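You operate a simulated robot arm through the tools that you are given. There is no shell and no other tool. Be economical: measure what you need, move in short steps, check, and stop when the job is done.

Carry out the task below with a simulated robot arm. There is one attempt and no reset: what you move stays moved.

JOB
Warm the booth up: mains and air on, damper open, heat on low.
Fine: watch the air gauge reach the green.

The check looks at the end state, three seconds after you hand in, the way a careful person would. Anything else that was tipped, shoved, dropped, spilled or broken makes it a failure.

ROBOT AND FRAMES
A 7-joint arm with a two-finger parallel gripper, fixed in place. Base frame: the origin is at the foot of the arm, x ahead of it, y to its left, z up. Units: m, degrees, N and s.
With the tool pointing down near the work surface it reaches from about 0.12 to 0.54 m from the base axis. Its first joint turns from -66.0 to 66.0 degrees. Payload 2.4 kg.
The TCP is the grasp point between the finger pads, 0.03 m short of the fingertips. In the tool frame z runs along the fingers and y along their closing line. Largest opening 0.094 m; finger width 0.028, thickness 0.01; the body of the gripper, 0.05 by 0.096 m, starts 0.055 m behind the TCP.
Orientation is told as [roll, pitch, yaw] about the base's x, y, z axes, in that order, counted from this pose: with the fingers straight down and closing along the base's y, the tool's x points along the base's -x, its y along +y and its z along -z.

CONTROLS
- The arm moves only by the tool send_rows. Its argument "motion" is a list of rows, each an object (a shift or turn left out is 0, a gripper value left out holds the last) with "travel": the shift along the base's x, y, z in m, a list of three; "angular": the turn, a rotation vector about the base's x, y, z in degrees, a list of three. In form: [{"travel": [tx, ty, tz], "angular": [ax, ay, az]}, ...]. A call has 1 to 20 rows; each row shifts and turns the commanded pose from where the row before left it. "hand" is the gripper command, from -1 (fully open) to 1 (shut), values between in proportion, set as the call begins (left out, the last holds). Rows are played at 5 a second. More than 0.05 m and 8.6 degrees between two rows, or a gripper value outside its range, and nothing of the call is played. A pose out of reach is approached as far as the arm can. The call stops where the force on the tool passes 40 N (or 10 N more than at its start, if that is more) or the arm is blocked; 0.2 s more then pass. The fingers move at their own pace (about 0.153 m/s each) and stop on an object; they squeeze with about 41 N. The grip force told is the motor's: it shows also when the fingers shut on nothing. Time passes only in rows, and 0.2 s behind the last, so rows that do not move let the fingers close. The reply holds the time, the measured pose of the TCP, the force on the tool along the base axes, the opening and the grip force, in the units named above and with some noise, with the torque about the TCP (base axes, N m) and any sound that the robot's microphone picked up.
- Cameras (640 x 400 px; columns grow to the right, rows downward): "scene" is fixed at [0.0241, 0.4668, 1.4357]; the picture's right is [-0.86, -0.50, 0.00], its down [-0.33, 0.57, -0.75] and it looks along [0.38, -0.65, -0.66] (base axes); focal length 309 px, centre (320, 200). "wrist" rides on the gripper at [0.076, 0.014, -0.102] in the tool frame; the picture's right is [-0.18, 0.98, 0.00], its down [-0.75, -0.14, -0.64] and it looks along [-0.63, -0.12, 0.77] (tool axes); focal length 243 px, centre (320, 200). There is no depth. A picture from a camera that has moved, and an enlarged one, comes with that camera's place and axes in the base frame and with its lens.
- snapshot(camera): a new picture of that camera. It takes no simulated time.
- zoom(camera, box): a new picture of the part [left, top, right, bottom] of that camera's present view, enlarged. It takes no simulated time.
- close_job(): hands the job in; it is judged then, once.

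Go step by step. Nothing tells you positions but the pictures and the camera data: compare them with the known pose of the tool, close in by small moves and look again before you grip or let go. The budget is 120 turns and 84 pictures, counting those below and the enlarged ones. Unless the task says otherwise, let go and move clear before handing in, and close with one line.

The tools are called after ">>>" as name(argument=value, ...) on one line, values as JSON. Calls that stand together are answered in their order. send_rows: Moves the arm, as the interface text tells. Its arguments: {"type":"object","properties":{"motion":{"type":"array"},"hand":{"type":"number"}},"required":["motion"]} The other tools are called the same way: snapshot (camera) takes a picture; zoom (camera, box) takes an enlarged picture of a part of a camera's view; close_job () hands the job in.

At the start:

```text
t: 0.0
eef_pos: [0.3412, 0.0319, 0.8944]
tool_rot: [0.0, -0.1, 0.0]
force: [-0.5, 0.7, -0.2]
ft_torque: [-0.03, 0.02, -0.01]
width: 0.0943
grasp_force: 0.0
```

scene: 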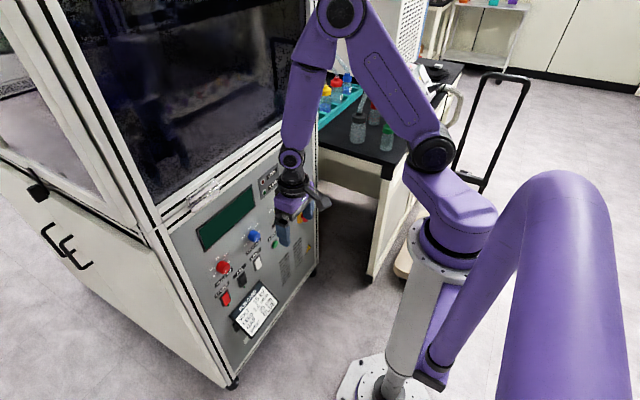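
wrist: 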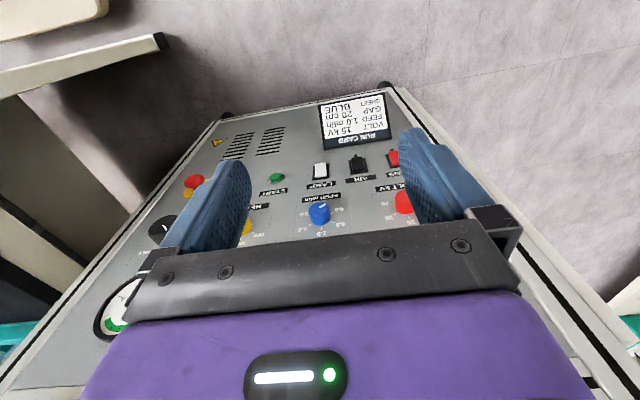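

I see an electrospinning-like booth with a control panel facing the arm. I'll enlarge both views to read the panel.

>>> zoom(camera="scene", box=[180, 150, 340, 250])

>>> zoom(camera="scene", box=[180, 230, 340, 350])

>>> zoom(camera="wrist", box=[80, 80, 440, 305])

```text
4.00 times, centred on (260, 200) of scene
camera zoom: at [0.0241, 0.4668, 1.4357], right [-0.86, -0.5, 0.0], down [-0.33, 0.57, -0.75], along [0.38, -0.65, -0.66], focal length 1237 px, centre (560, 200)
```

zoom: 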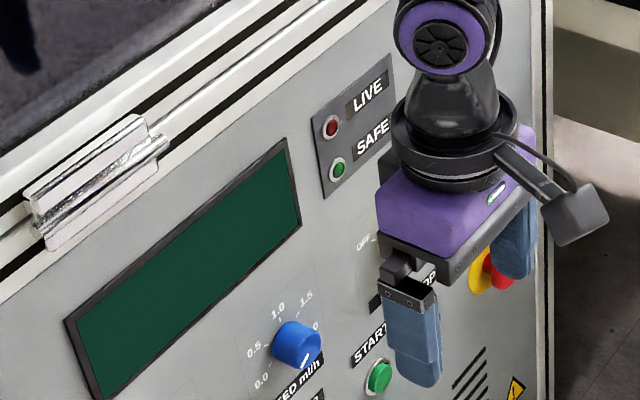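

```text
3.33 times, centred on (260, 290) of scene
camera zoom: at [0.0241, 0.4668, 1.4357], right [-0.86, -0.5, 0.0], down [-0.33, 0.57, -0.75], along [0.38, -0.65, -0.66], focal length 1031 px, centre (520, -100)
```

zoom: 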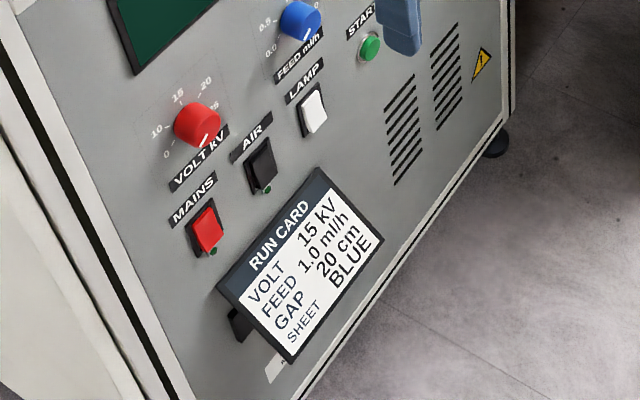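

```text
1.78 times, centred on (260, 192) of wrist
camera zoom: at [0.2651, 0.0463, 0.9966], right [0.18, 0.98, 0.0], down [0.75, -0.14, 0.64], along [0.63, -0.12, -0.77], focal length 431 px, centre (427, 213)
```

zoom: 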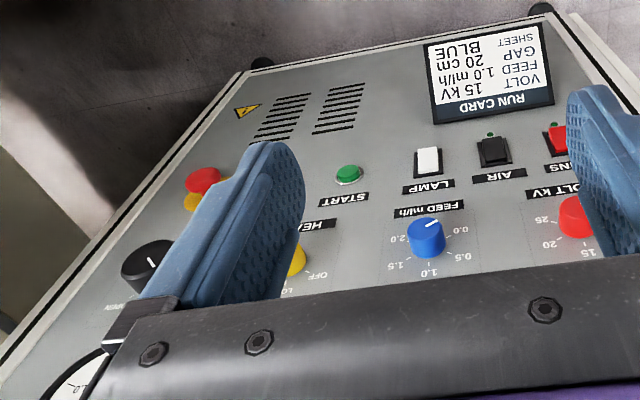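

The panel is roughly vertical near x≈0.56, with AIR near (0.55, 0.075, 0.545). I'll back off and turn the tool to face the panel, which also gives a better wrist view.

>>> send_rows(motion=[{"travel": [-0.01, 0, -0.02], "angular": [0, -8.2, 0]}, {"travel": [-0.01, 0, -0.02], "angular": [0, -8.2, 0]}, {"travel": [-0.01, 0, -0.02], "angular": [0, -8.2, 0]}, {"travel": [-0.01, 0, -0.02], "angular": [0, -8.2, 0]}, {"travel": [-0.01, 0, -0.02], "angular": [0, -8.2, 0]}, {"travel": [-0.01, 0, -0.02], "angular": [0, -8.2, 0]}, {"travel": [0, 0, -0.02], "angular": [0, -8.2, 0]}, {"travel": [0, 0, -0.02], "angular": [0, -8.2, 0]}, {"travel": [0, 0, -0.02], "angular": [0, -8.2, 0]}, {"travel": [0, 0, -0.02], "angular": [0, -8.2, 0]}, {"travel": [0, 0, -0.02], "angular": [0, -8, 0]}])

>>> snapshot(camera="wrist")

>>> snapshot(camera="scene")

```text
t: 2.4
eef_pos: [0.4017, 0.1749, 0.7788]
tool_rot: [-8.3, -81.8, 3.2]
force: [-0.5, -0.1, -0.5]
ft_torque: [-0.03, 0.04, -0.01]
width: 0.0941
grasp_force: 0.0
out of reach, approached as far as the arm can: row 2, 3, 4, 5, 6, 7, 8, 9, 10, 11
```

```text
78 pictures are left
camera wrist: at [0.2911, 0.1975, 0.7167], right [0.11, 0.98, 0.16], down [-0.54, -0.08, 0.84], along [0.84, -0.18, 0.52], focal length 243 px, centre (320, 200)
```

wrist: 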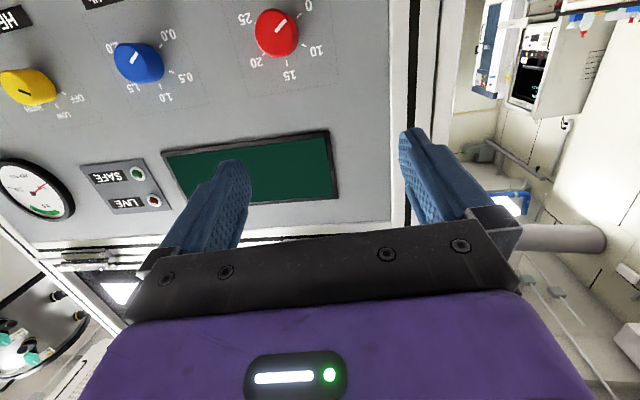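

```text
77 pictures are left
```

scene: 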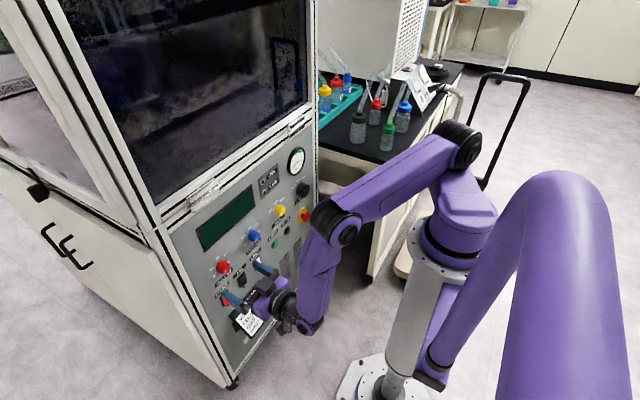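

The tool couldn't fold in that close to the base. The right part of the panel is now visible, so I'll read it and step the commanded pose outward.

>>> zoom(camera="scene", box=[235, 135, 331, 195])

>>> zoom(camera="scene", box=[251, 175, 331, 225])

>>> send_rows(motion=[{"travel": [0.03, 0, 0.01]}, {"travel": [0.03, 0, 0.01]}, {"travel": [0.03, 0, 0.01]}])

>>> snapshot(camera="wrist")

```text
6.67 times, centred on (283, 165) of scene
camera zoom: at [0.0241, 0.4668, 1.4357], right [-0.86, -0.5, 0.0], down [-0.33, 0.57, -0.75], along [0.38, -0.65, -0.66], focal length 2062 px, centre (567, 433)
```

zoom: 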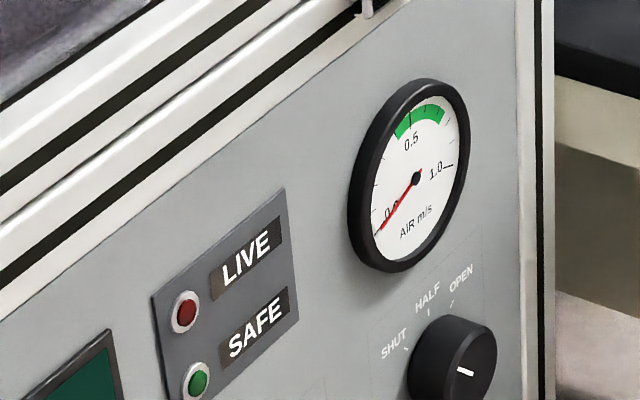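

```text
8.00 times, centred on (291, 200) of scene
camera zoom: at [0.0241, 0.4668, 1.4357], right [-0.86, -0.5, 0.0], down [-0.33, 0.57, -0.75], along [0.38, -0.65, -0.66], focal length 2475 px, centre (552, 200)
```

zoom: 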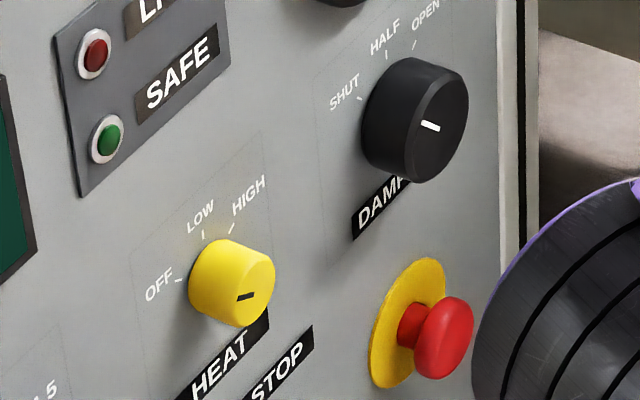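

```text
t: 3.2
eef_pos: [0.492, 0.1743, 0.8087]
tool_rot: [-6.8, -81.7, 1.9]
force: [0.5, 0.6, -0.6]
ft_torque: [0.0, 0.05, 0.02]
width: 0.094
grasp_force: 0.2
```

```text
74 pictures are left
camera wrist: at [0.3816, 0.1962, 0.7477], right [0.11, 0.98, 0.17], down [-0.54, -0.08, 0.84], along [0.84, -0.18, 0.52], focal length 243 px, centre (320, 200)
```

wrist: 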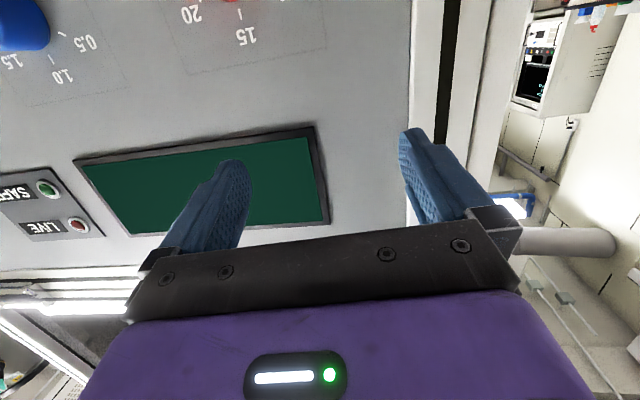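

Commands continue from the actual pose, and nothing touched. The damper reads SHUT, heat reads OFF and the gauge reads 0. I'll square the tool up and drop to see the rocker switches.

>>> send_rows(motion=[{"travel": [-0.03, -0.03, -0.04], "angular": [0, -4.1, 2.5]}, {"travel": [-0.03, -0.03, -0.04], "angular": [0, -4.1, 2.5]}, {"travel": [0, 0, -0.04]}, {"travel": [0, 0, -0.04]}, {"travel": [0, 0, -0.04]}], hand=1)

>>> snapshot(camera="wrist")

>>> snapshot(camera="scene")

```text
refused: row 1 steps farther than a row can; nothing moved
```

```text
73 pictures are left
camera wrist: at [0.3816, 0.1962, 0.7477], right [0.11, 0.98, 0.17], down [-0.54, -0.08, 0.84], along [0.84, -0.18, 0.52], focal length 243 px, centre (320, 200)
```

wrist: 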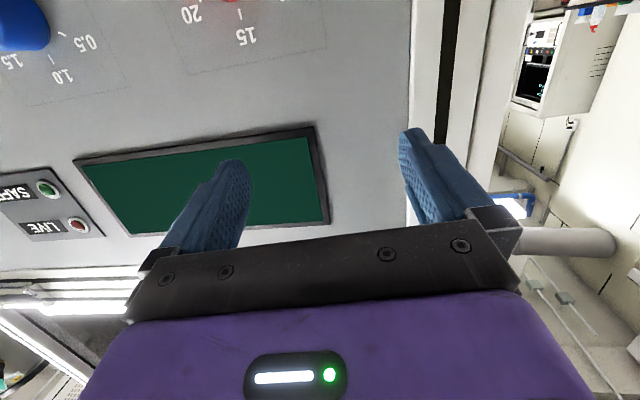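

```text
72 pictures are left
```

scene: 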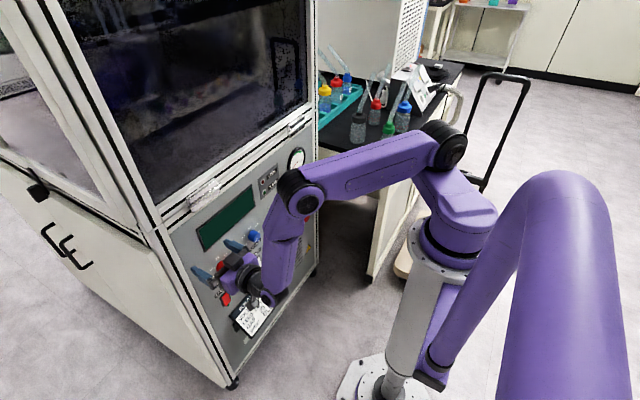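

The step was too long, so I'll resend it with smaller rows.

>>> send_rows(motion=[{"travel": [-0.02, -0.02, -0.03], "angular": [0, -4.1, 2.5]}, {"travel": [-0.02, -0.02, -0.03], "angular": [0, -4.1, 2.5]}, {"travel": [-0.02, -0.02, -0.03]}, {"travel": [0, 0, -0.04]}, {"travel": [0, 0, -0.04]}, {"travel": [0, 0, -0.04]}], hand=1)

>>> snapshot(camera="wrist")

>>> snapshot(camera="scene")

```text
t: 4.6
eef_pos: [0.4455, 0.1346, 0.6959]
tool_rot: [-86.7, -88.8, 86.8]
force: [-0.3, -0.5, 0.3]
ft_torque: [-0.01, 0.0, 0.0]
width: 0.0
grasp_force: 33.1
out of reach, approached as far as the arm can: row 2, 3, 4, 5, 6
```

```text
71 pictures are left
camera wrist: at [0.3423, 0.1465, 0.6201], right [0.0, 0.99, 0.16], down [-0.64, -0.13, 0.76], along [0.77, -0.1, 0.63], focal length 243 px, centre (320, 200)
```

wrist: 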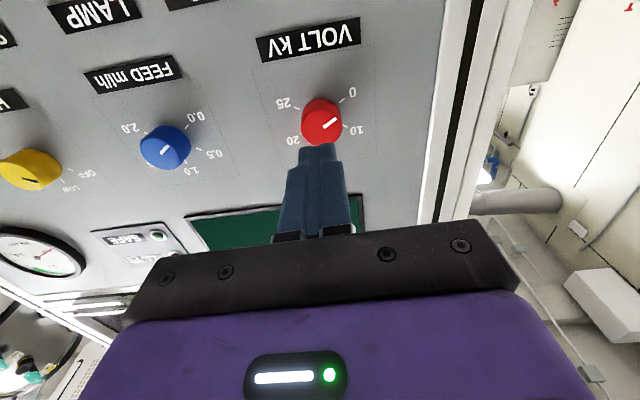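

```text
70 pictures are left
```

scene: 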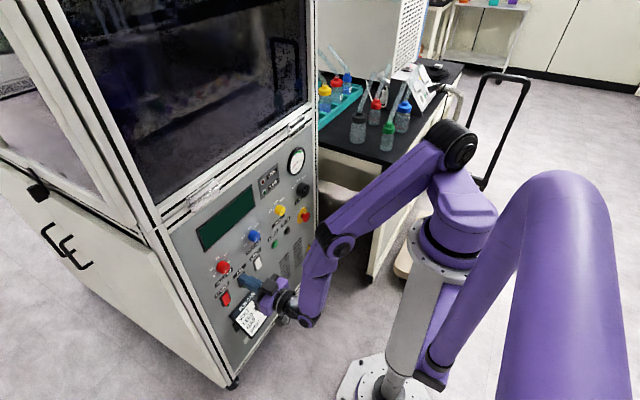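

Horizontal at that height is out of reach. A 45° downward tilt should reach, and it also points the wrist camera square at the panel.

>>> send_rows(motion=[{"travel": [0, -0.01, -0.01], "angular": [0, 8.2, 0]}, {"travel": [0, -0.01, -0.01], "angular": [0, 8.2, 0]}, {"travel": [0, -0.01, -0.01], "angular": [0, 8.2, 0]}, {"travel": [0, -0.01, -0.01], "angular": [0, 8.2, 0]}, {"travel": [0, 0, -0.01], "angular": [0, 8.2, 0]}, {"travel": [0, 0, -0.01], "angular": [0, 2.8, 0]}])

>>> snapshot(camera="wrist")

```text
t: 6.0
eef_pos: [0.4582, 0.1134, 0.6239]
tool_rot: [-0.6, -46.0, 0.8]
force: [0.4, -0.3, -0.7]
ft_torque: [-0.04, -0.01, 0.01]
width: 0.0002
grasp_force: 33.6
out of reach, approached as far as the arm can: row 1, 2, 3
```

```text
69 pictures are left
camera wrist: at [0.3319, 0.1263, 0.6397], right [0.12, 0.98, 0.13], down [0.06, -0.13, 0.99], along [0.99, -0.11, -0.08], focal length 243 px, centre (320, 200)
```

wrist: 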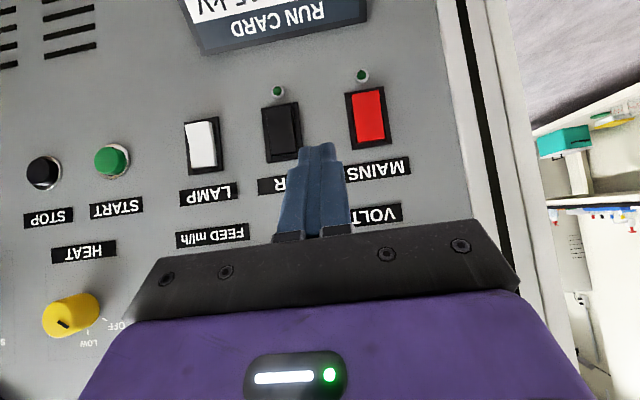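

Clear view: MAINS is around (0.557, 0.156, 0.551) and AIR around (0.557, 0.073, 0.551). I'll zoom to see which halves of the rockers stand proud.

>>> zoom(camera="wrist", box=[170, 60, 426, 220])

>>> zoom(camera="scene", box=[200, 240, 296, 300])

```text
2.50 times, centred on (298, 140) of wrist
camera zoom: at [0.3319, 0.1263, 0.6397], right [0.12, 0.98, 0.13], down [0.06, -0.13, 0.99], along [0.99, -0.11, -0.08], focal length 606 px, centre (375, 350)
```

zoom: 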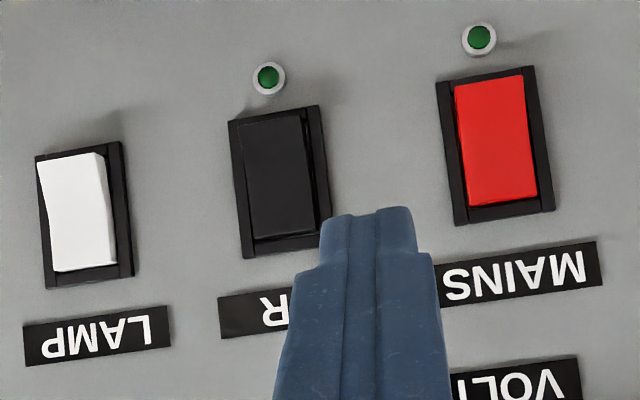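

```text
6.67 times, centred on (248, 270) of scene
camera zoom: at [0.0241, 0.4668, 1.4357], right [-0.86, -0.5, 0.0], down [-0.33, 0.57, -0.75], along [0.38, -0.65, -0.66], focal length 2062 px, centre (800, -267)
```

zoom: 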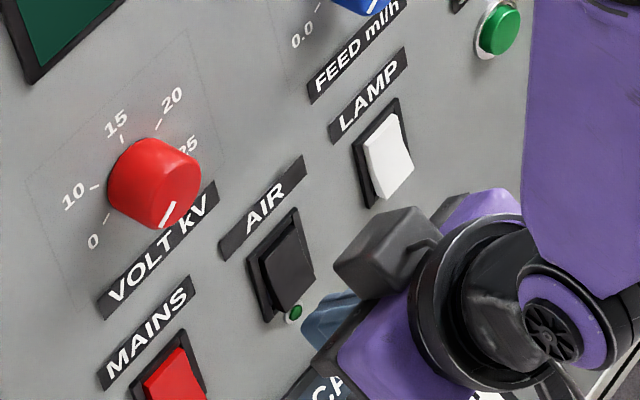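

The lower halves of AIR and MAINS stand proud with their LEDs dark, so I'll push the lower halves in. First I'll pre-position in front of the lower half of MAINS.

>>> send_rows(motion=[{"travel": [0, 0.02, -0.025]}, {"travel": [0.01, 0.023, -0.025]}, {"travel": [0.01, 0, -0.024]}])

>>> snapshot(camera="wrist")

>>> zoom(camera="scene", box=[190, 240, 318, 320])

```text
t: 6.8
eef_pos: [0.4742, 0.1569, 0.5576]
tool_rot: [-0.7, -46.0, 1.1]
force: [-0.1, -0.8, 0.0]
ft_torque: [0.0, -0.04, -0.04]
width: 0.0002
grasp_force: 33.0
out of reach, approached as far as the arm can: row 3
```

```text
66 pictures are left
camera wrist: at [0.3478, 0.1693, 0.5738], right [0.12, 0.99, 0.12], down [0.06, -0.13, 0.99], along [0.99, -0.11, -0.08], focal length 243 px, centre (320, 200)
```

wrist: 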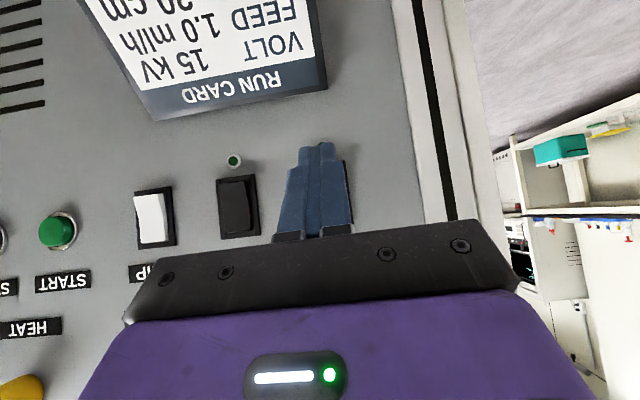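

```text
5.00 times, centred on (254, 280) of scene
camera zoom: at [0.024, 0.4668, 1.4357], right [-0.86, -0.5, 0.0], down [-0.33, 0.57, -0.75], along [0.38, -0.65, -0.66], focal length 1547 px, centre (650, -200)
```

zoom: 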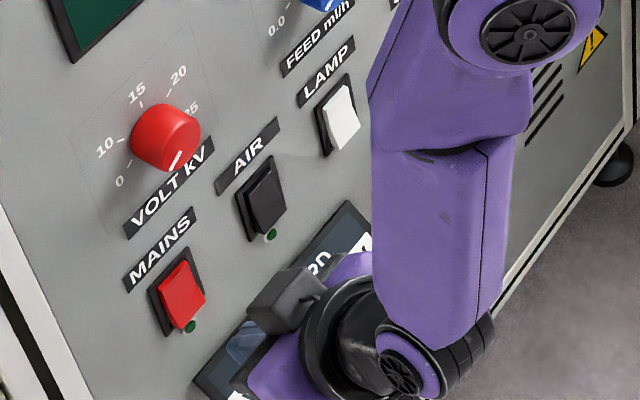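

The tip is in front of MAINS but slightly high. I'll advance and lower slightly until contact.

>>> send_rows(motion=[{"travel": [0.015, 0, -0.005]}, {"travel": [0.015, 0, -0.005]}, {"travel": [0.01, 0, -0.002]}])

>>> zoom(camera="scene", box=[190, 240, 318, 320])

>>> snapshot(camera="wrist")

```text
t: 7.6
eef_pos: [0.5039, 0.1639, 0.5588]
tool_rot: [-0.5, -46.1, 0.8]
force: [0.2, 0.0, 0.5]
ft_torque: [-0.05, 0.01, 0.0]
width: 0.0
grasp_force: 33.1
out of reach, approached as far as the arm can: row 1, 2
```

```text
5.00 times, centred on (254, 280) of scene
camera zoom: at [0.0241, 0.4668, 1.4357], right [-0.86, -0.5, 0.0], down [-0.33, 0.57, -0.75], along [0.38, -0.65, -0.66], focal length 1547 px, centre (650, -200)
```

zoom: 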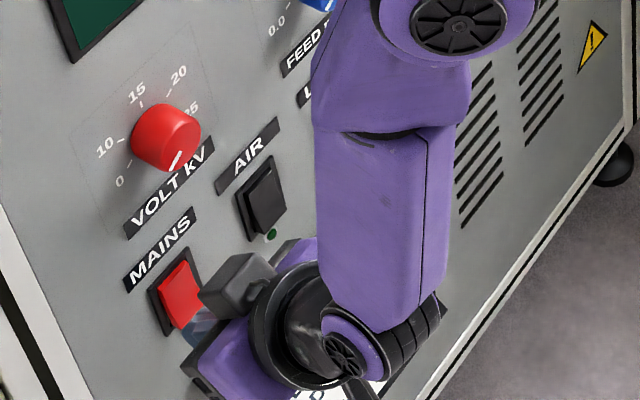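

```text
63 pictures are left
camera wrist: at [0.378, 0.1765, 0.5748], right [0.12, 0.98, 0.13], down [0.06, -0.13, 0.99], along [0.99, -0.11, -0.08], focal length 243 px, centre (320, 200)
```

wrist: 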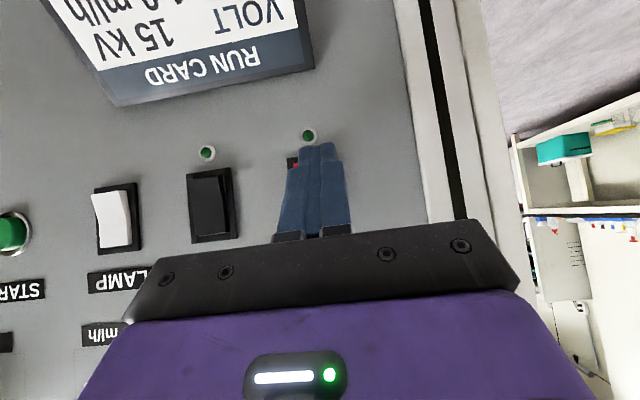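

This tilt is at its lower reach limit. I'll tilt the tool about 11° further down to gain height margin, then get the tip opposite the lower half.

>>> send_rows(motion=[{"travel": [-0.012, -0.003, 0], "angular": [0, 6, 0]}, {"travel": [0, -0.003, -0.004], "angular": [0, 6, 0]}, {"travel": [0.006, 0, -0.004]}, {"travel": [0.006, 0, 0]}])

>>> zoom(camera="wrist", box=[170, 60, 426, 220])

```text
t: 8.6
eef_pos: [0.5059, 0.1553, 0.5474]
tool_rot: [-0.3, -34.1, 0.7]
force: [-0.4, -0.3, -0.6]
ft_torque: [-0.04, -0.03, -0.01]
width: 0.0
grasp_force: 33.2
```

```text
2.50 times, centred on (298, 140) of wrist
camera zoom: at [0.3848, 0.1695, 0.5899], right [0.14, 0.98, 0.1], down [0.27, -0.13, 0.95], along [0.95, -0.11, -0.28], focal length 606 px, centre (375, 350)
```

zoom: 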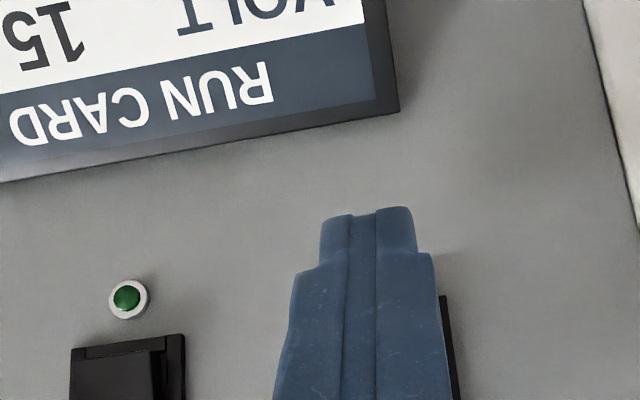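

The tip is at about z≈0.531, right at the rocker's lower end. I'll raise it 6 mm and push in.

>>> send_rows(motion=[{"travel": [0, 0, 0.006]}, {"travel": [0.006, 0, 0]}, {"travel": [0.006, 0, 0]}, {"travel": [0.006, 0, 0]}])

>>> zoom(camera="wrist", box=[170, 60, 426, 220])

>>> zoom(camera="scene", box=[190, 250, 286, 310])

```text
t: 9.6
eef_pos: [0.5184, 0.1571, 0.5509]
tool_rot: [-0.5, -33.4, 1.2]
force: [-27.2, 1.3, 6.6]
ft_torque: [0.01, 0.25, 0.0]
width: 0.0
grasp_force: 33.3
```

```text
2.50 times, centred on (298, 140) of wrist
camera zoom: at [0.398, 0.1695, 0.5943], right [0.14, 0.99, 0.09], down [0.28, -0.13, 0.95], along [0.95, -0.11, -0.29], focal length 606 px, centre (375, 350)
```

zoom: 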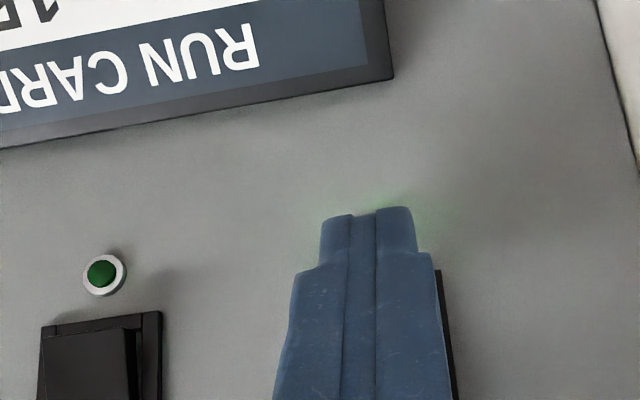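

```text
6.67 times, centred on (238, 280) of scene
camera zoom: at [0.0236, 0.4668, 1.4358], right [-0.86, -0.5, 0.0], down [-0.33, 0.57, -0.75], along [0.38, -0.65, -0.66], focal length 2062 px, centre (867, -333)
```

zoom: 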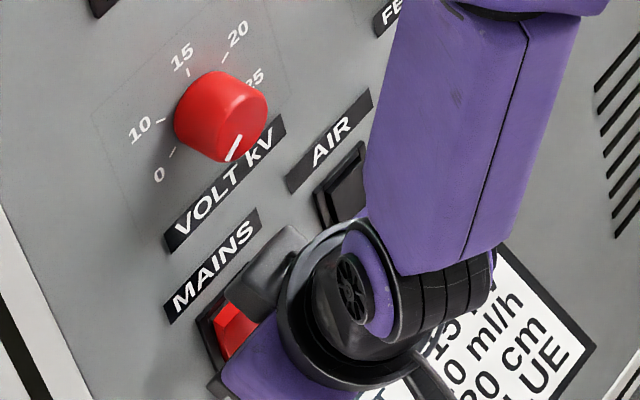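

A green glow shows MAINS toggled on. I'll back off and shift across to AIR at y≈0.072.

>>> send_rows(motion=[{"travel": [-0.03, 0, 0]}, {"travel": [0, -0.042, 0]}, {"travel": [0, -0.042, 0]}, {"travel": [0.012, 0, 0]}])

>>> snapshot(camera="wrist")

```text
t: 10.6
eef_pos: [0.5057, 0.0713, 0.5543]
tool_rot: [-0.4, -34.3, 0.8]
force: [-0.7, -0.2, 0.3]
ft_torque: [0.01, 0.01, -0.01]
width: 0.0
grasp_force: 32.8
```

```text
59 pictures are left
camera wrist: at [0.3851, 0.0849, 0.5959], right [0.14, 0.98, 0.1], down [0.26, -0.13, 0.96], along [0.95, -0.11, -0.28], focal length 243 px, centre (320, 200)
```

wrist: 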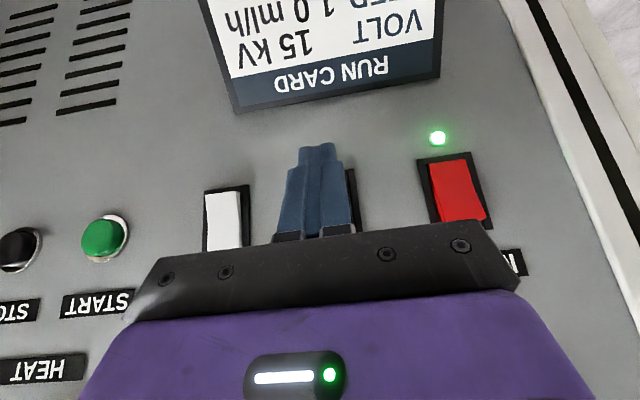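

MAINS is lit and I'm in front of AIR, so I'll push the same way.

>>> send_rows(motion=[{"travel": [0.006, 0, -0.001]}, {"travel": [0.006, 0, 0]}, {"travel": [0.006, 0, 0]}])

>>> send_rows(motion=[{"travel": [-0.02, 0, 0]}, {"travel": [-0.02, 0, 0.02]}, {"travel": [0, -0.03, 0.03]}])

>>> snapshot(camera="wrist")

```text
t: 11.4
eef_pos: [0.5189, 0.0724, 0.5492]
tool_rot: [-0.5, -33.3, 1.0]
force: [-17.4, 1.1, -4.8]
ft_torque: [0.03, 0.4, 0.02]
width: 0.0
grasp_force: 32.6
```

```text
t: 12.2
eef_pos: [0.4835, 0.0439, 0.6038]
tool_rot: [-0.3, -34.1, 0.7]
force: [0.0, 0.3, 0.2]
ft_torque: [0.03, -0.01, 0.01]
width: 0.0
grasp_force: 32.4
```

```text
58 pictures are left
camera wrist: at [0.362, 0.0564, 0.6449], right [0.14, 0.98, 0.1], down [0.26, -0.13, 0.95], along [0.95, -0.11, -0.28], focal length 243 px, centre (320, 200)
```

wrist: 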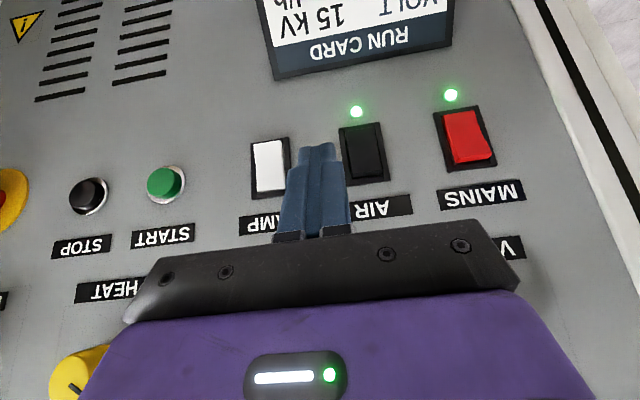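

Both LEDs are lit. Next I'll move up and to the right to inspect the damper, gauge and heat knob.

>>> send_rows(motion=[{"travel": [-0.03, 0, 0.02]}, {"travel": [-0.02, -0.03, 0.03]}, {"travel": [0, -0.03, 0.03], "angular": [0, -5, 0]}, {"travel": [0, -0.03, 0.03], "angular": [0, -5, 0]}, {"travel": [0, -0.03, 0.02], "angular": [0, -5, 0]}, {"travel": [0, -0.03, 0.02], "angular": [0, -5, 0]}])

>>> snapshot(camera="wrist")

>>> zoom(camera="scene", box=[235, 135, 347, 205])

```text
t: 13.2
eef_pos: [0.5121, 0.0205, 0.6948]
tool_rot: [-3.0, -41.7, 4.4]
force: [-2.7, 3.7, -1.2]
ft_torque: [0.0, 0.03, -0.01]
width: 0.0001
grasp_force: 33.3
out of reach, approached as far as the arm can: row 1, 2, 3, 4, 5
stopped in row 5: the force on the tool passed its limit at 67 N (the readings are from after the stop); the commanded pose is now the measured one
```

```text
57 pictures are left
camera wrist: at [0.3869, 0.0296, 0.7192], right [0.09, 0.99, 0.09], down [0.14, -0.1, 0.99], along [0.99, -0.08, -0.15], focal length 243 px, centre (320, 200)
```

wrist: 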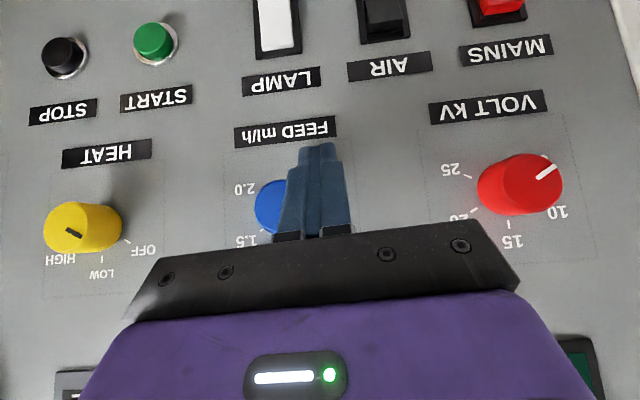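

```text
5.71 times, centred on (291, 170) of scene
camera zoom: at [0.0241, 0.4669, 1.4357], right [-0.86, -0.5, 0.0], down [-0.33, 0.57, -0.75], along [0.38, -0.65, -0.66], focal length 1768 px, centre (486, 371)
```

zoom: 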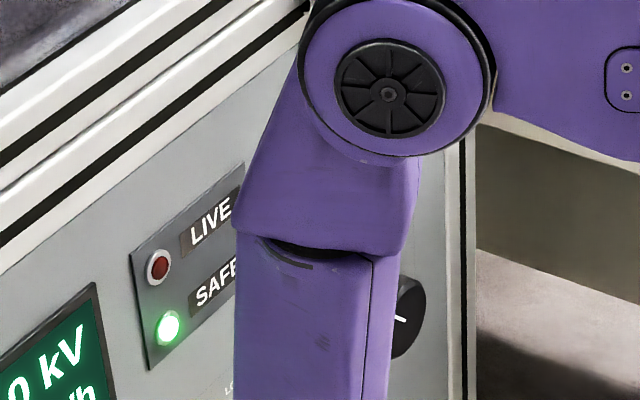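

The arm drifted forward at the edge of its reach and the finger brushed the FEED knob. I'll back straight off and check that it didn't turn.

>>> send_rows(motion=[{"travel": [-0.015, 0, 0]}, {"travel": [-0.015, 0.0, 0]}])

>>> snapshot(camera="wrist")

>>> zoom(camera="scene", box=[200, 200, 296, 260])

```text
t: 13.8
eef_pos: [0.4967, 0.0281, 0.694]
tool_rot: [-3.6, -41.6, 4.7]
force: [0.1, 0.8, -0.8]
ft_torque: [0.01, 0.01, 0.01]
width: 0.0002
grasp_force: 32.8
out of reach, approached as far as the arm can: row 1, 2
```

```text
55 pictures are left
camera wrist: at [0.3717, 0.0379, 0.7188], right [0.1, 0.99, 0.08], down [0.14, -0.09, 0.99], along [0.99, -0.09, -0.15], focal length 243 px, centre (320, 200)
```

wrist: 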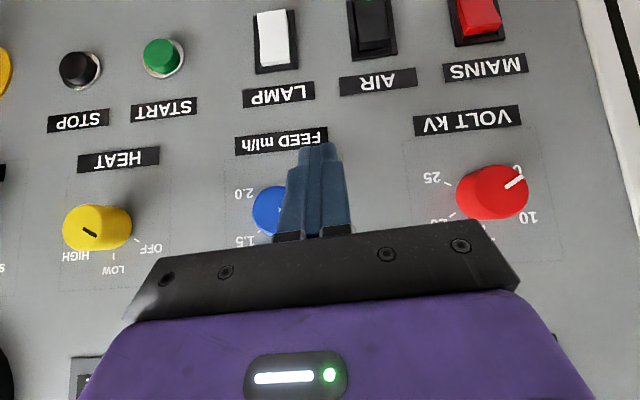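

```text
6.67 times, centred on (248, 230) of scene
camera zoom: at [0.0241, 0.4668, 1.4357], right [-0.86, -0.5, 0.0], down [-0.33, 0.57, -0.75], along [0.38, -0.65, -0.66], focal length 2062 px, centre (800, 0)
```

zoom: 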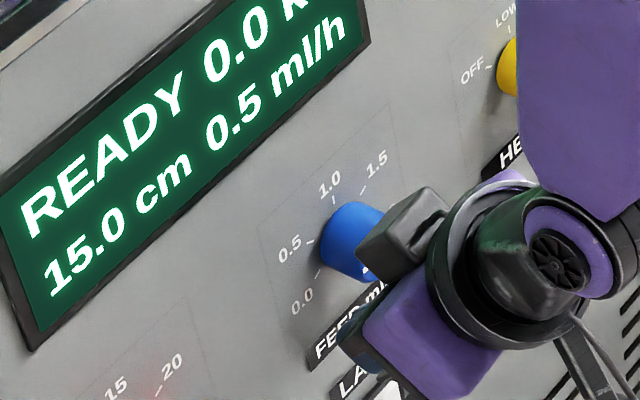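

The display shows FEED at 0.5 and may have been lower before. I'll move aside to see the FEED pointer.

>>> send_rows(motion=[{"travel": [0, 0.03, 0.02]}, {"travel": [0, 0.03, 0.02]}, {"travel": [0, 0, 0.02]}])

>>> snapshot(camera="wrist")

>>> zoom(camera="scene", box=[214, 210, 294, 260])

```text
t: 14.7
eef_pos: [0.4966, 0.0873, 0.7536]
tool_rot: [-3.0, -41.8, 4.3]
force: [-0.8, 0.2, -0.4]
ft_torque: [-0.01, 0.0, 0.0]
width: 0.0001
grasp_force: 32.8
```

```text
53 pictures are left
camera wrist: at [0.3709, 0.0977, 0.779], right [0.1, 0.99, 0.09], down [0.14, -0.1, 0.99], along [0.99, -0.08, -0.15], focal length 243 px, centre (320, 200)
```

wrist: 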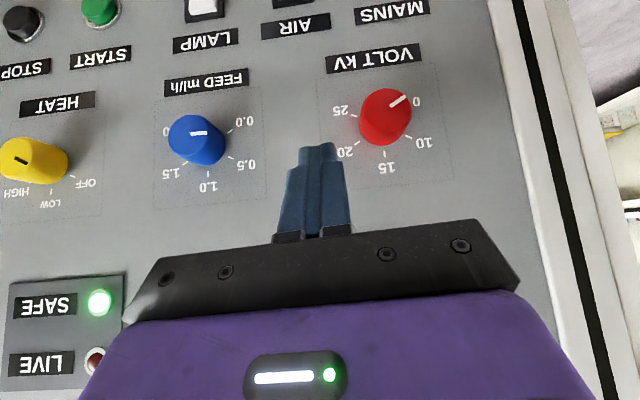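

```text
8.00 times, centred on (254, 235) of scene
camera zoom: at [0.0241, 0.4668, 1.4357], right [-0.86, -0.5, 0.0], down [-0.33, 0.57, -0.75], along [0.38, -0.65, -0.66], focal length 2475 px, centre (848, -80)
```

zoom: 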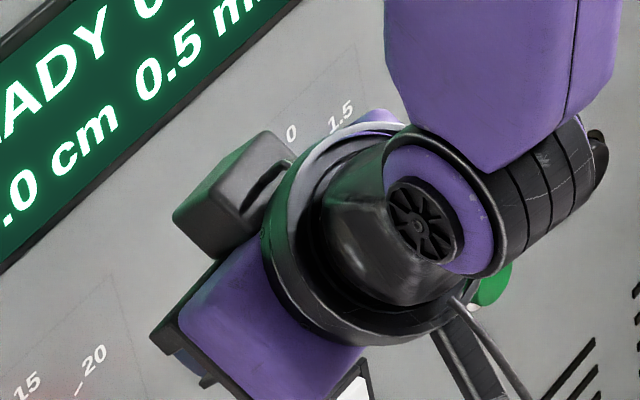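

FEED's pointer looks turned compared with before, when it was roughly parallel to VOLT's. I'll zoom in to measure it.

>>> zoom(camera="wrist", box=[136, 70, 296, 170])

>>> zoom(camera="wrist", box=[310, 70, 470, 170])

```text
4.00 times, centred on (216, 120) of wrist
camera zoom: at [0.3709, 0.0977, 0.779], right [0.1, 0.99, 0.09], down [0.14, -0.1, 0.99], along [0.99, -0.08, -0.15], focal length 970 px, centre (736, 520)
```

zoom: 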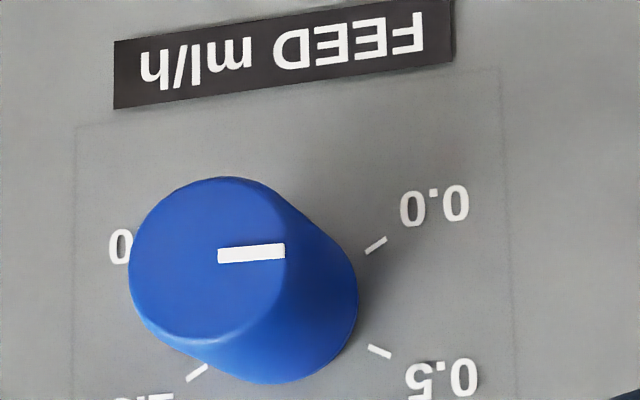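

```text
4.00 times, centred on (390, 120) of wrist
camera zoom: at [0.3709, 0.0977, 0.779], right [0.1, 0.99, 0.09], down [0.14, -0.1, 0.99], along [0.99, -0.08, -0.15], focal length 970 px, centre (40, 520)
```

zoom: 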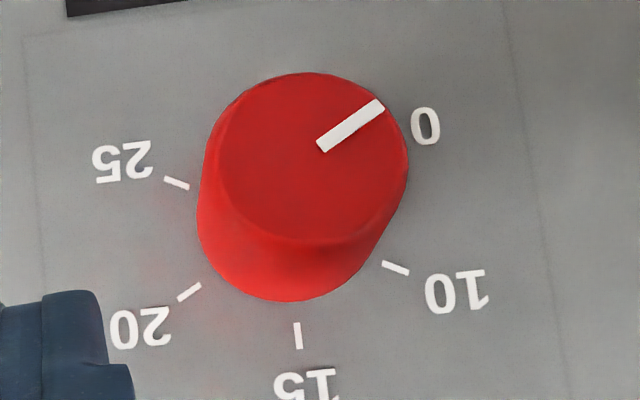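

FEED was nudged from 0.0 to around 0.27, which the display shows as 0.5. I must put it back to 0.0, so I'll square the tool to the panel with open fingers to grip the FEED knob.

>>> send_rows(motion=[{"travel": [-0.005, 0, 0], "angular": [0.5, -8, 0]}, {"travel": [-0.005, 0, 0], "angular": [0.5, -8, 0]}, {"travel": [-0.005, 0, 0], "angular": [0.5, -8, 0]}, {"travel": [0, 0, 0], "angular": [0.5, -8, 0]}, {"travel": [0, 0, 0], "angular": [0.5, -8, 0]}, {"travel": [0, 0, 0], "angular": [0.5, -8, 0]}], hand=-0.2)

>>> snapshot(camera="wrist")

```text
t: 16.1
eef_pos: [0.513, 0.1194, 0.7513]
tool_rot: [-97.9, -89.5, 99.1]
force: [1.1, -0.4, 0.1]
ft_torque: [-0.01, 0.04, -0.03]
width: 0.0564
grasp_force: 0.0
out of reach, approached as far as the arm can: row 2, 3, 4
```

```text
49 pictures are left
camera wrist: at [0.4099, 0.1303, 0.6749], right [-0.02, 0.98, 0.17], down [-0.64, -0.15, 0.75], along [0.77, -0.1, 0.63], focal length 243 px, centre (320, 200)
```

wrist: 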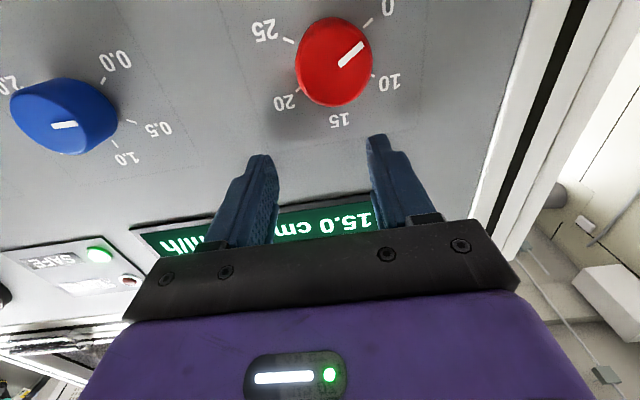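

The tool is level now with its tips clear of the panel. I'll slide across above FEED, then look before lowering the open fingers astride the knob.

>>> send_rows(motion=[{"travel": [0, -0.042, 0], "angular": [0, 0, -1]}, {"travel": [0, -0.042, 0]}, {"travel": [0, -0.042, 0]}], hand=-0.5)

>>> snapshot(camera="wrist")

```text
t: 16.5
eef_pos: [0.5214, 0.1011, 0.7451]
tool_rot: [-122.0, -88.4, 122.9]
force: [-24.1, 1.9, 12.3]
ft_torque: [-0.53, -0.07, -0.95]
width: 0.0698
grasp_force: 0.1
out of reach, approached as far as the arm can: row 1, 2
stopped in row 2: the force on the tool passed its limit at 93 N (the readings are from after the stop); the commanded pose is now the measured one
```

```text
48 pictures are left
camera wrist: at [0.4197, 0.1113, 0.6668], right [-0.02, 0.99, 0.16], down [-0.65, -0.14, 0.75], along [0.76, -0.09, 0.64], focal length 243 px, centre (320, 200)
```

wrist: 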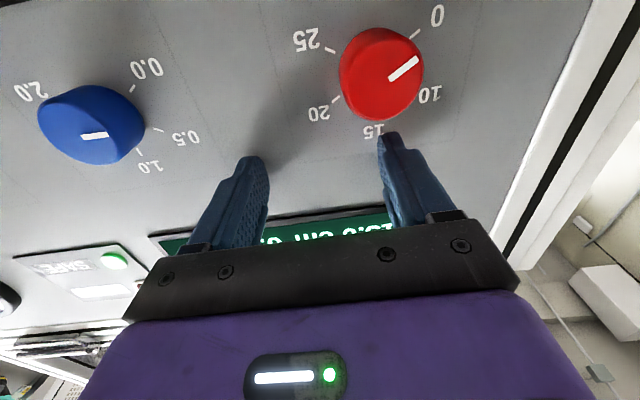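

The fold limit of the arm pushed the tips into the panel beside VOLT. I'll close the fingers, tilt back down while retreating, and check VOLT.

>>> send_rows(motion=[{"travel": [-0.002, 0, 0.003], "angular": [0, 8, 0]}, {"travel": [-0.004, 0, 0.003], "angular": [0, 8, 0]}, {"travel": [-0.006, 0, 0], "angular": [0, 8, 0]}, {"travel": [-0.006, 0, 0], "angular": [0, 8, 0]}], hand=1)

>>> snapshot(camera="wrist")

```text
t: 16.8
eef_pos: [0.522, 0.0955, 0.745]
tool_rot: [-75.0, -88.3, 75.2]
force: [-7.1, -0.1, -0.1]
ft_torque: [-0.02, -0.13, -0.01]
width: 0.0
grasp_force: 12.4
out of reach, approached as far as the arm can: row 1
stopped in row 1: the force on the tool passed its limit at 55 N (the readings are from after the stop); the commanded pose is now the measured one
```

```text
47 pictures are left
camera wrist: at [0.419, 0.1074, 0.6685], right [0.0, 0.99, 0.16], down [-0.64, -0.12, 0.76], along [0.77, -0.1, 0.63], focal length 243 px, centre (320, 200)
```

wrist: 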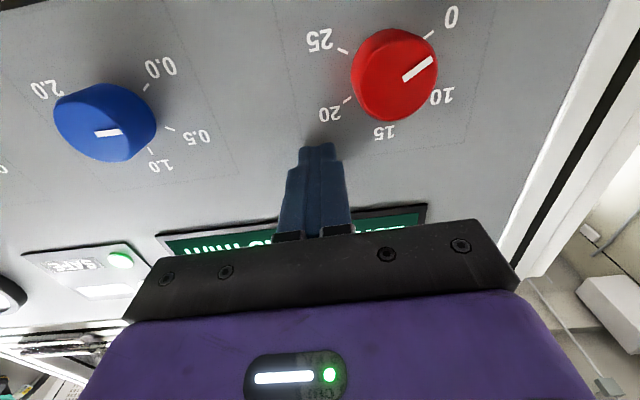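

The closed fingers sit beside VOLT, which looks unchanged at 0, and the panel face is at about x≈0.552. Lower heights allow more fold, so I'll go down and back, slightly right.

>>> send_rows(motion=[{"travel": [-0.003, -0.012, -0.012]}, {"travel": [-0.006, -0.012, -0.012]}, {"travel": [-0.01, -0.008, -0.012]}, {"travel": [-0.01, 0, -0.012]}])

>>> snapshot(camera="wrist")

```text
t: 17.8
eef_pos: [0.5073, 0.073, 0.6967]
tool_rot: [-74.7, -88.3, 74.7]
force: [0.1, 0.2, -0.4]
ft_torque: [0.01, 0.0, 0.0]
width: 0.0
grasp_force: 32.6
out of reach, approached as far as the arm can: row 2, 3, 4
```

```text
46 pictures are left
camera wrist: at [0.4041, 0.0844, 0.6213], right [0.0, 0.99, 0.16], down [-0.64, -0.12, 0.76], along [0.77, -0.1, 0.63], focal length 243 px, centre (320, 200)
```

wrist: 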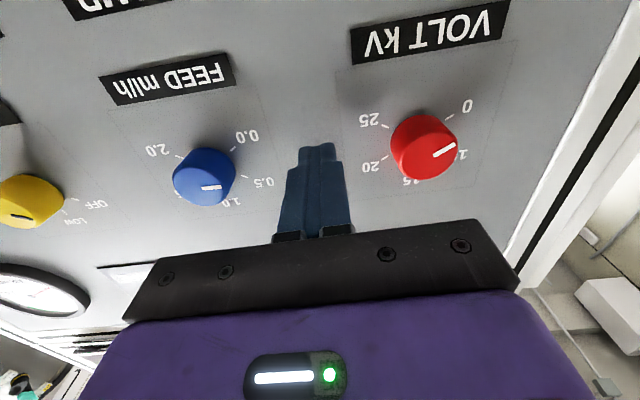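

Level poses near the centreline stay at the fold limit, so I'll use a ~45° tilted grasp instead. It was reachable here and still straddles the knob. I'll go up and tilt down first.

>>> send_rows(motion=[{"travel": [0, 0, 0.008], "angular": [0, 8, 0]}, {"travel": [0, 0, 0.01], "angular": [0, 8, 0]}, {"travel": [-0.003, 0, 0.012], "angular": [0, 8, 0]}, {"travel": [-0.003, 0, 0.012], "angular": [0, 8, 0]}, {"travel": [-0.003, 0, 0.012], "angular": [0, 8, 0]}, {"travel": [-0.003, 0, 0.012], "angular": [0, 6, 0]}])

>>> snapshot(camera="wrist")

```text
t: 19.2
eef_pos: [0.5114, 0.087, 0.7541]
tool_rot: [-1.3, -43.6, 2.0]
force: [0.2, -1.0, 0.2]
ft_torque: [0.0, 0.01, 0.03]
width: 0.0
grasp_force: 33.2
out of reach, approached as far as the arm can: row 1, 2
```

```text
45 pictures are left
camera wrist: at [0.3847, 0.0993, 0.7757], right [0.12, 0.99, 0.11], down [0.11, -0.12, 0.99], along [0.99, -0.1, -0.12], focal length 243 px, centre (320, 200)
```

wrist: 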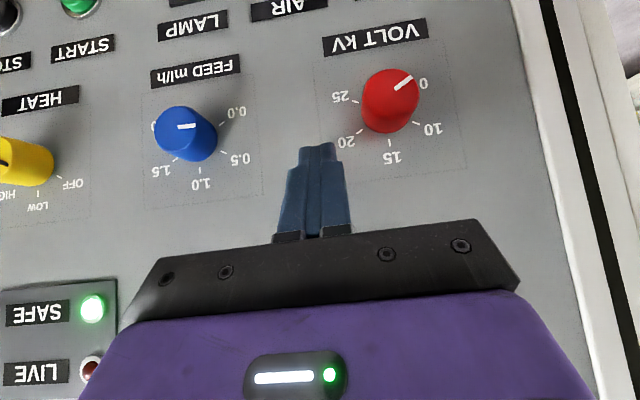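

In position. Now I'll slide right to be above FEED with open fingers.

>>> send_rows(motion=[{"travel": [-0.005, -0.03, 0.004]}, {"travel": [-0.005, -0.03, 0.004]}, {"travel": [0, -0.034, 0.002]}], hand=-0.4)

>>> snapshot(camera="wrist")

```text
t: 20.0
eef_pos: [0.5205, 0.0067, 0.7689]
tool_rot: [-2.5, -43.3, 2.6]
force: [0.5, -0.2, 0.2]
ft_torque: [0.01, 0.01, -0.03]
width: 0.0659
grasp_force: 0.1
out of reach, approached as far as the arm can: row 2, 3
```

```text
44 pictures are left
camera wrist: at [0.3943, 0.0182, 0.7898], right [0.12, 0.99, 0.1], down [0.11, -0.11, 0.99], along [0.99, -0.11, -0.12], focal length 243 px, centre (320, 200)
```

wrist: 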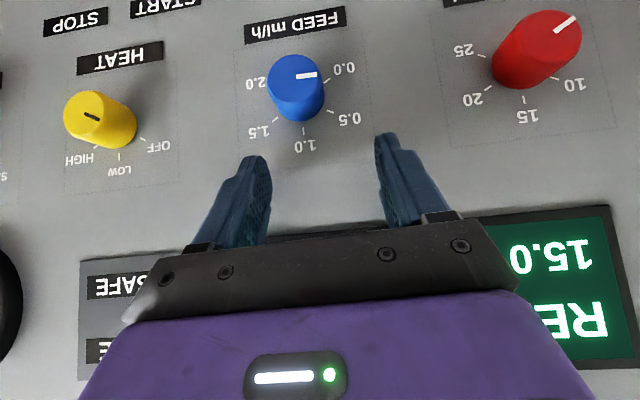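

Fingers straddle FEED from above, slightly left of centre. I'll shift right and descend in two small steps.

>>> send_rows(motion=[{"travel": [0, -0.012, -0.012], "angular": [2, 0, -1]}, {"travel": [0, 0, -0.014]}])

>>> snapshot(camera="wrist")

```text
t: 20.3
eef_pos: [0.5223, 0.0072, 0.7642]
tool_rot: [-1.7, -42.5, 1.4]
force: [-28.0, 0.6, 23.8]
ft_torque: [-0.8, -0.36, -0.94]
width: 0.0655
grasp_force: 0.1
out of reach, approached as far as the arm can: row 1
stopped in row 1: the force on the tool passed its limit at 222 N (the readings are from after the stop); the commanded pose is now the measured one
```

```text
43 pictures are left
camera wrist: at [0.3959, 0.0205, 0.7879], right [0.13, 0.99, 0.1], down [0.12, -0.12, 0.99], along [0.98, -0.11, -0.14], focal length 243 px, centre (320, 200)
```

wrist: 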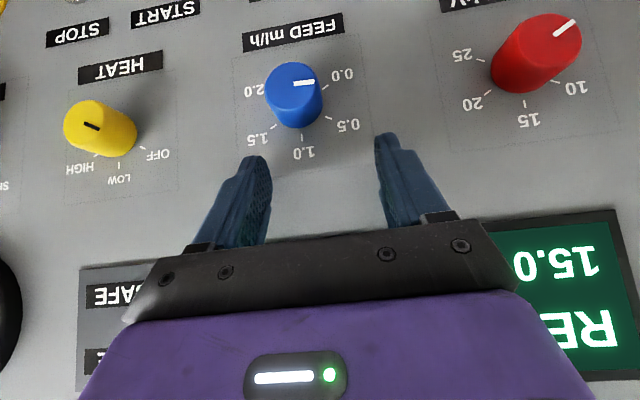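

The tips touched the panel again. A steeper tool moves the wrist out from the fold limit, so I'll rotate to about 25° from vertical while easing back.

>>> send_rows(motion=[{"travel": [0, 0, 0.004], "angular": [0, 6, 0]}, {"travel": [-0.006, 0, 0.004], "angular": [0, 6, 0]}, {"travel": [-0.008, -0.005, 0.004], "angular": [0, 6, 0]}, {"travel": [-0.008, -0.008, 0]}])

>>> snapshot(camera="wrist")

```text
t: 21.3
eef_pos: [0.5021, -0.006, 0.777]
tool_rot: [-1.1, -24.6, 1.1]
force: [0.2, 0.4, -0.6]
ft_torque: [0.02, -0.01, 0.0]
width: 0.0658
grasp_force: 0.1
```

```text
42 pictures are left
camera wrist: at [0.3893, 0.0077, 0.8378], right [0.15, 0.99, 0.06], down [0.42, -0.12, 0.9], along [0.89, -0.11, -0.43], focal length 243 px, centre (320, 200)
```

wrist: 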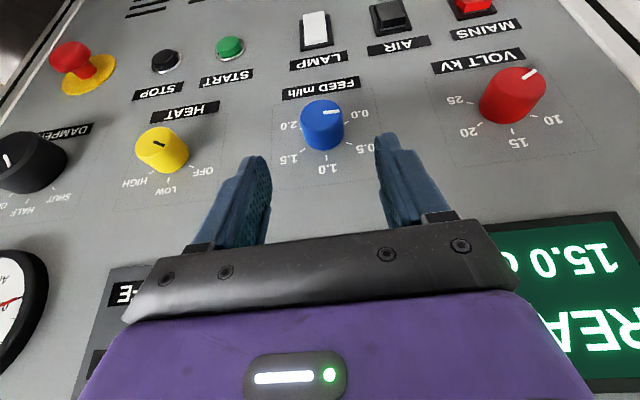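

No reach problems at this tilt, and the whole panel is visible. I'll descend astride FEED and move in.

>>> send_rows(motion=[{"travel": [0, -0.001, -0.022]}, {"travel": [0, 0, -0.022]}, {"travel": [0, 0, -0.02]}, {"travel": [0.01, 0, 0]}, {"travel": [0.008, 0, 0]}])

>>> snapshot(camera="wrist")

>>> zoom(camera="scene", box=[200, 200, 296, 260])

```text
t: 22.5
eef_pos: [0.5184, -0.0073, 0.7126]
tool_rot: [-1.1, -24.7, 1.2]
force: [-0.4, 0.1, -0.9]
ft_torque: [0.01, 0.0, 0.0]
width: 0.066
grasp_force: 0.0
```

```text
41 pictures are left
camera wrist: at [0.4074, 0.006, 0.7727], right [0.15, 0.99, 0.06], down [0.42, -0.12, 0.9], along [0.89, -0.11, -0.43], focal length 243 px, centre (320, 200)
```

wrist: 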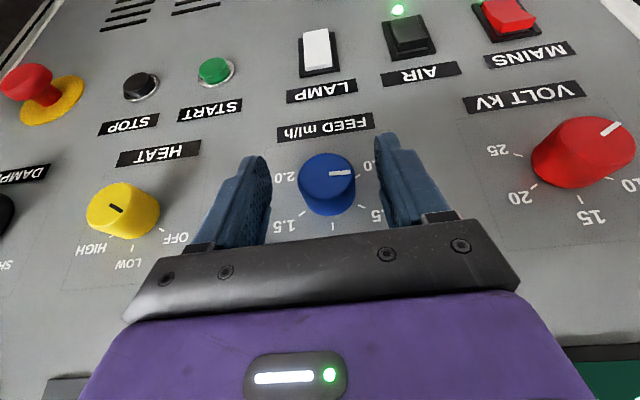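

```text
6.67 times, centred on (248, 230) of scene
camera zoom: at [0.0241, 0.4668, 1.4357], right [-0.86, -0.5, 0.0], down [-0.33, 0.57, -0.75], along [0.38, -0.65, -0.66], focal length 2062 px, centre (800, 0)
```

zoom: 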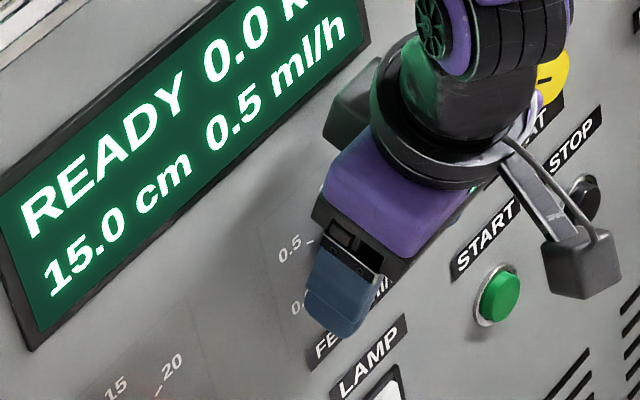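

The knob is centred between the pads. I'll close on it gently.

>>> send_rows(motion=[{}, {}, {}], hand=1)

```text
t: 23.3
eef_pos: [0.5193, -0.0059, 0.712]
tool_rot: [-1.1, -24.5, 1.4]
force: [2.2, 17.9, -4.1]
ft_torque: [0.24, -0.01, -0.45]
width: 0.0337
grasp_force: 44.9
```

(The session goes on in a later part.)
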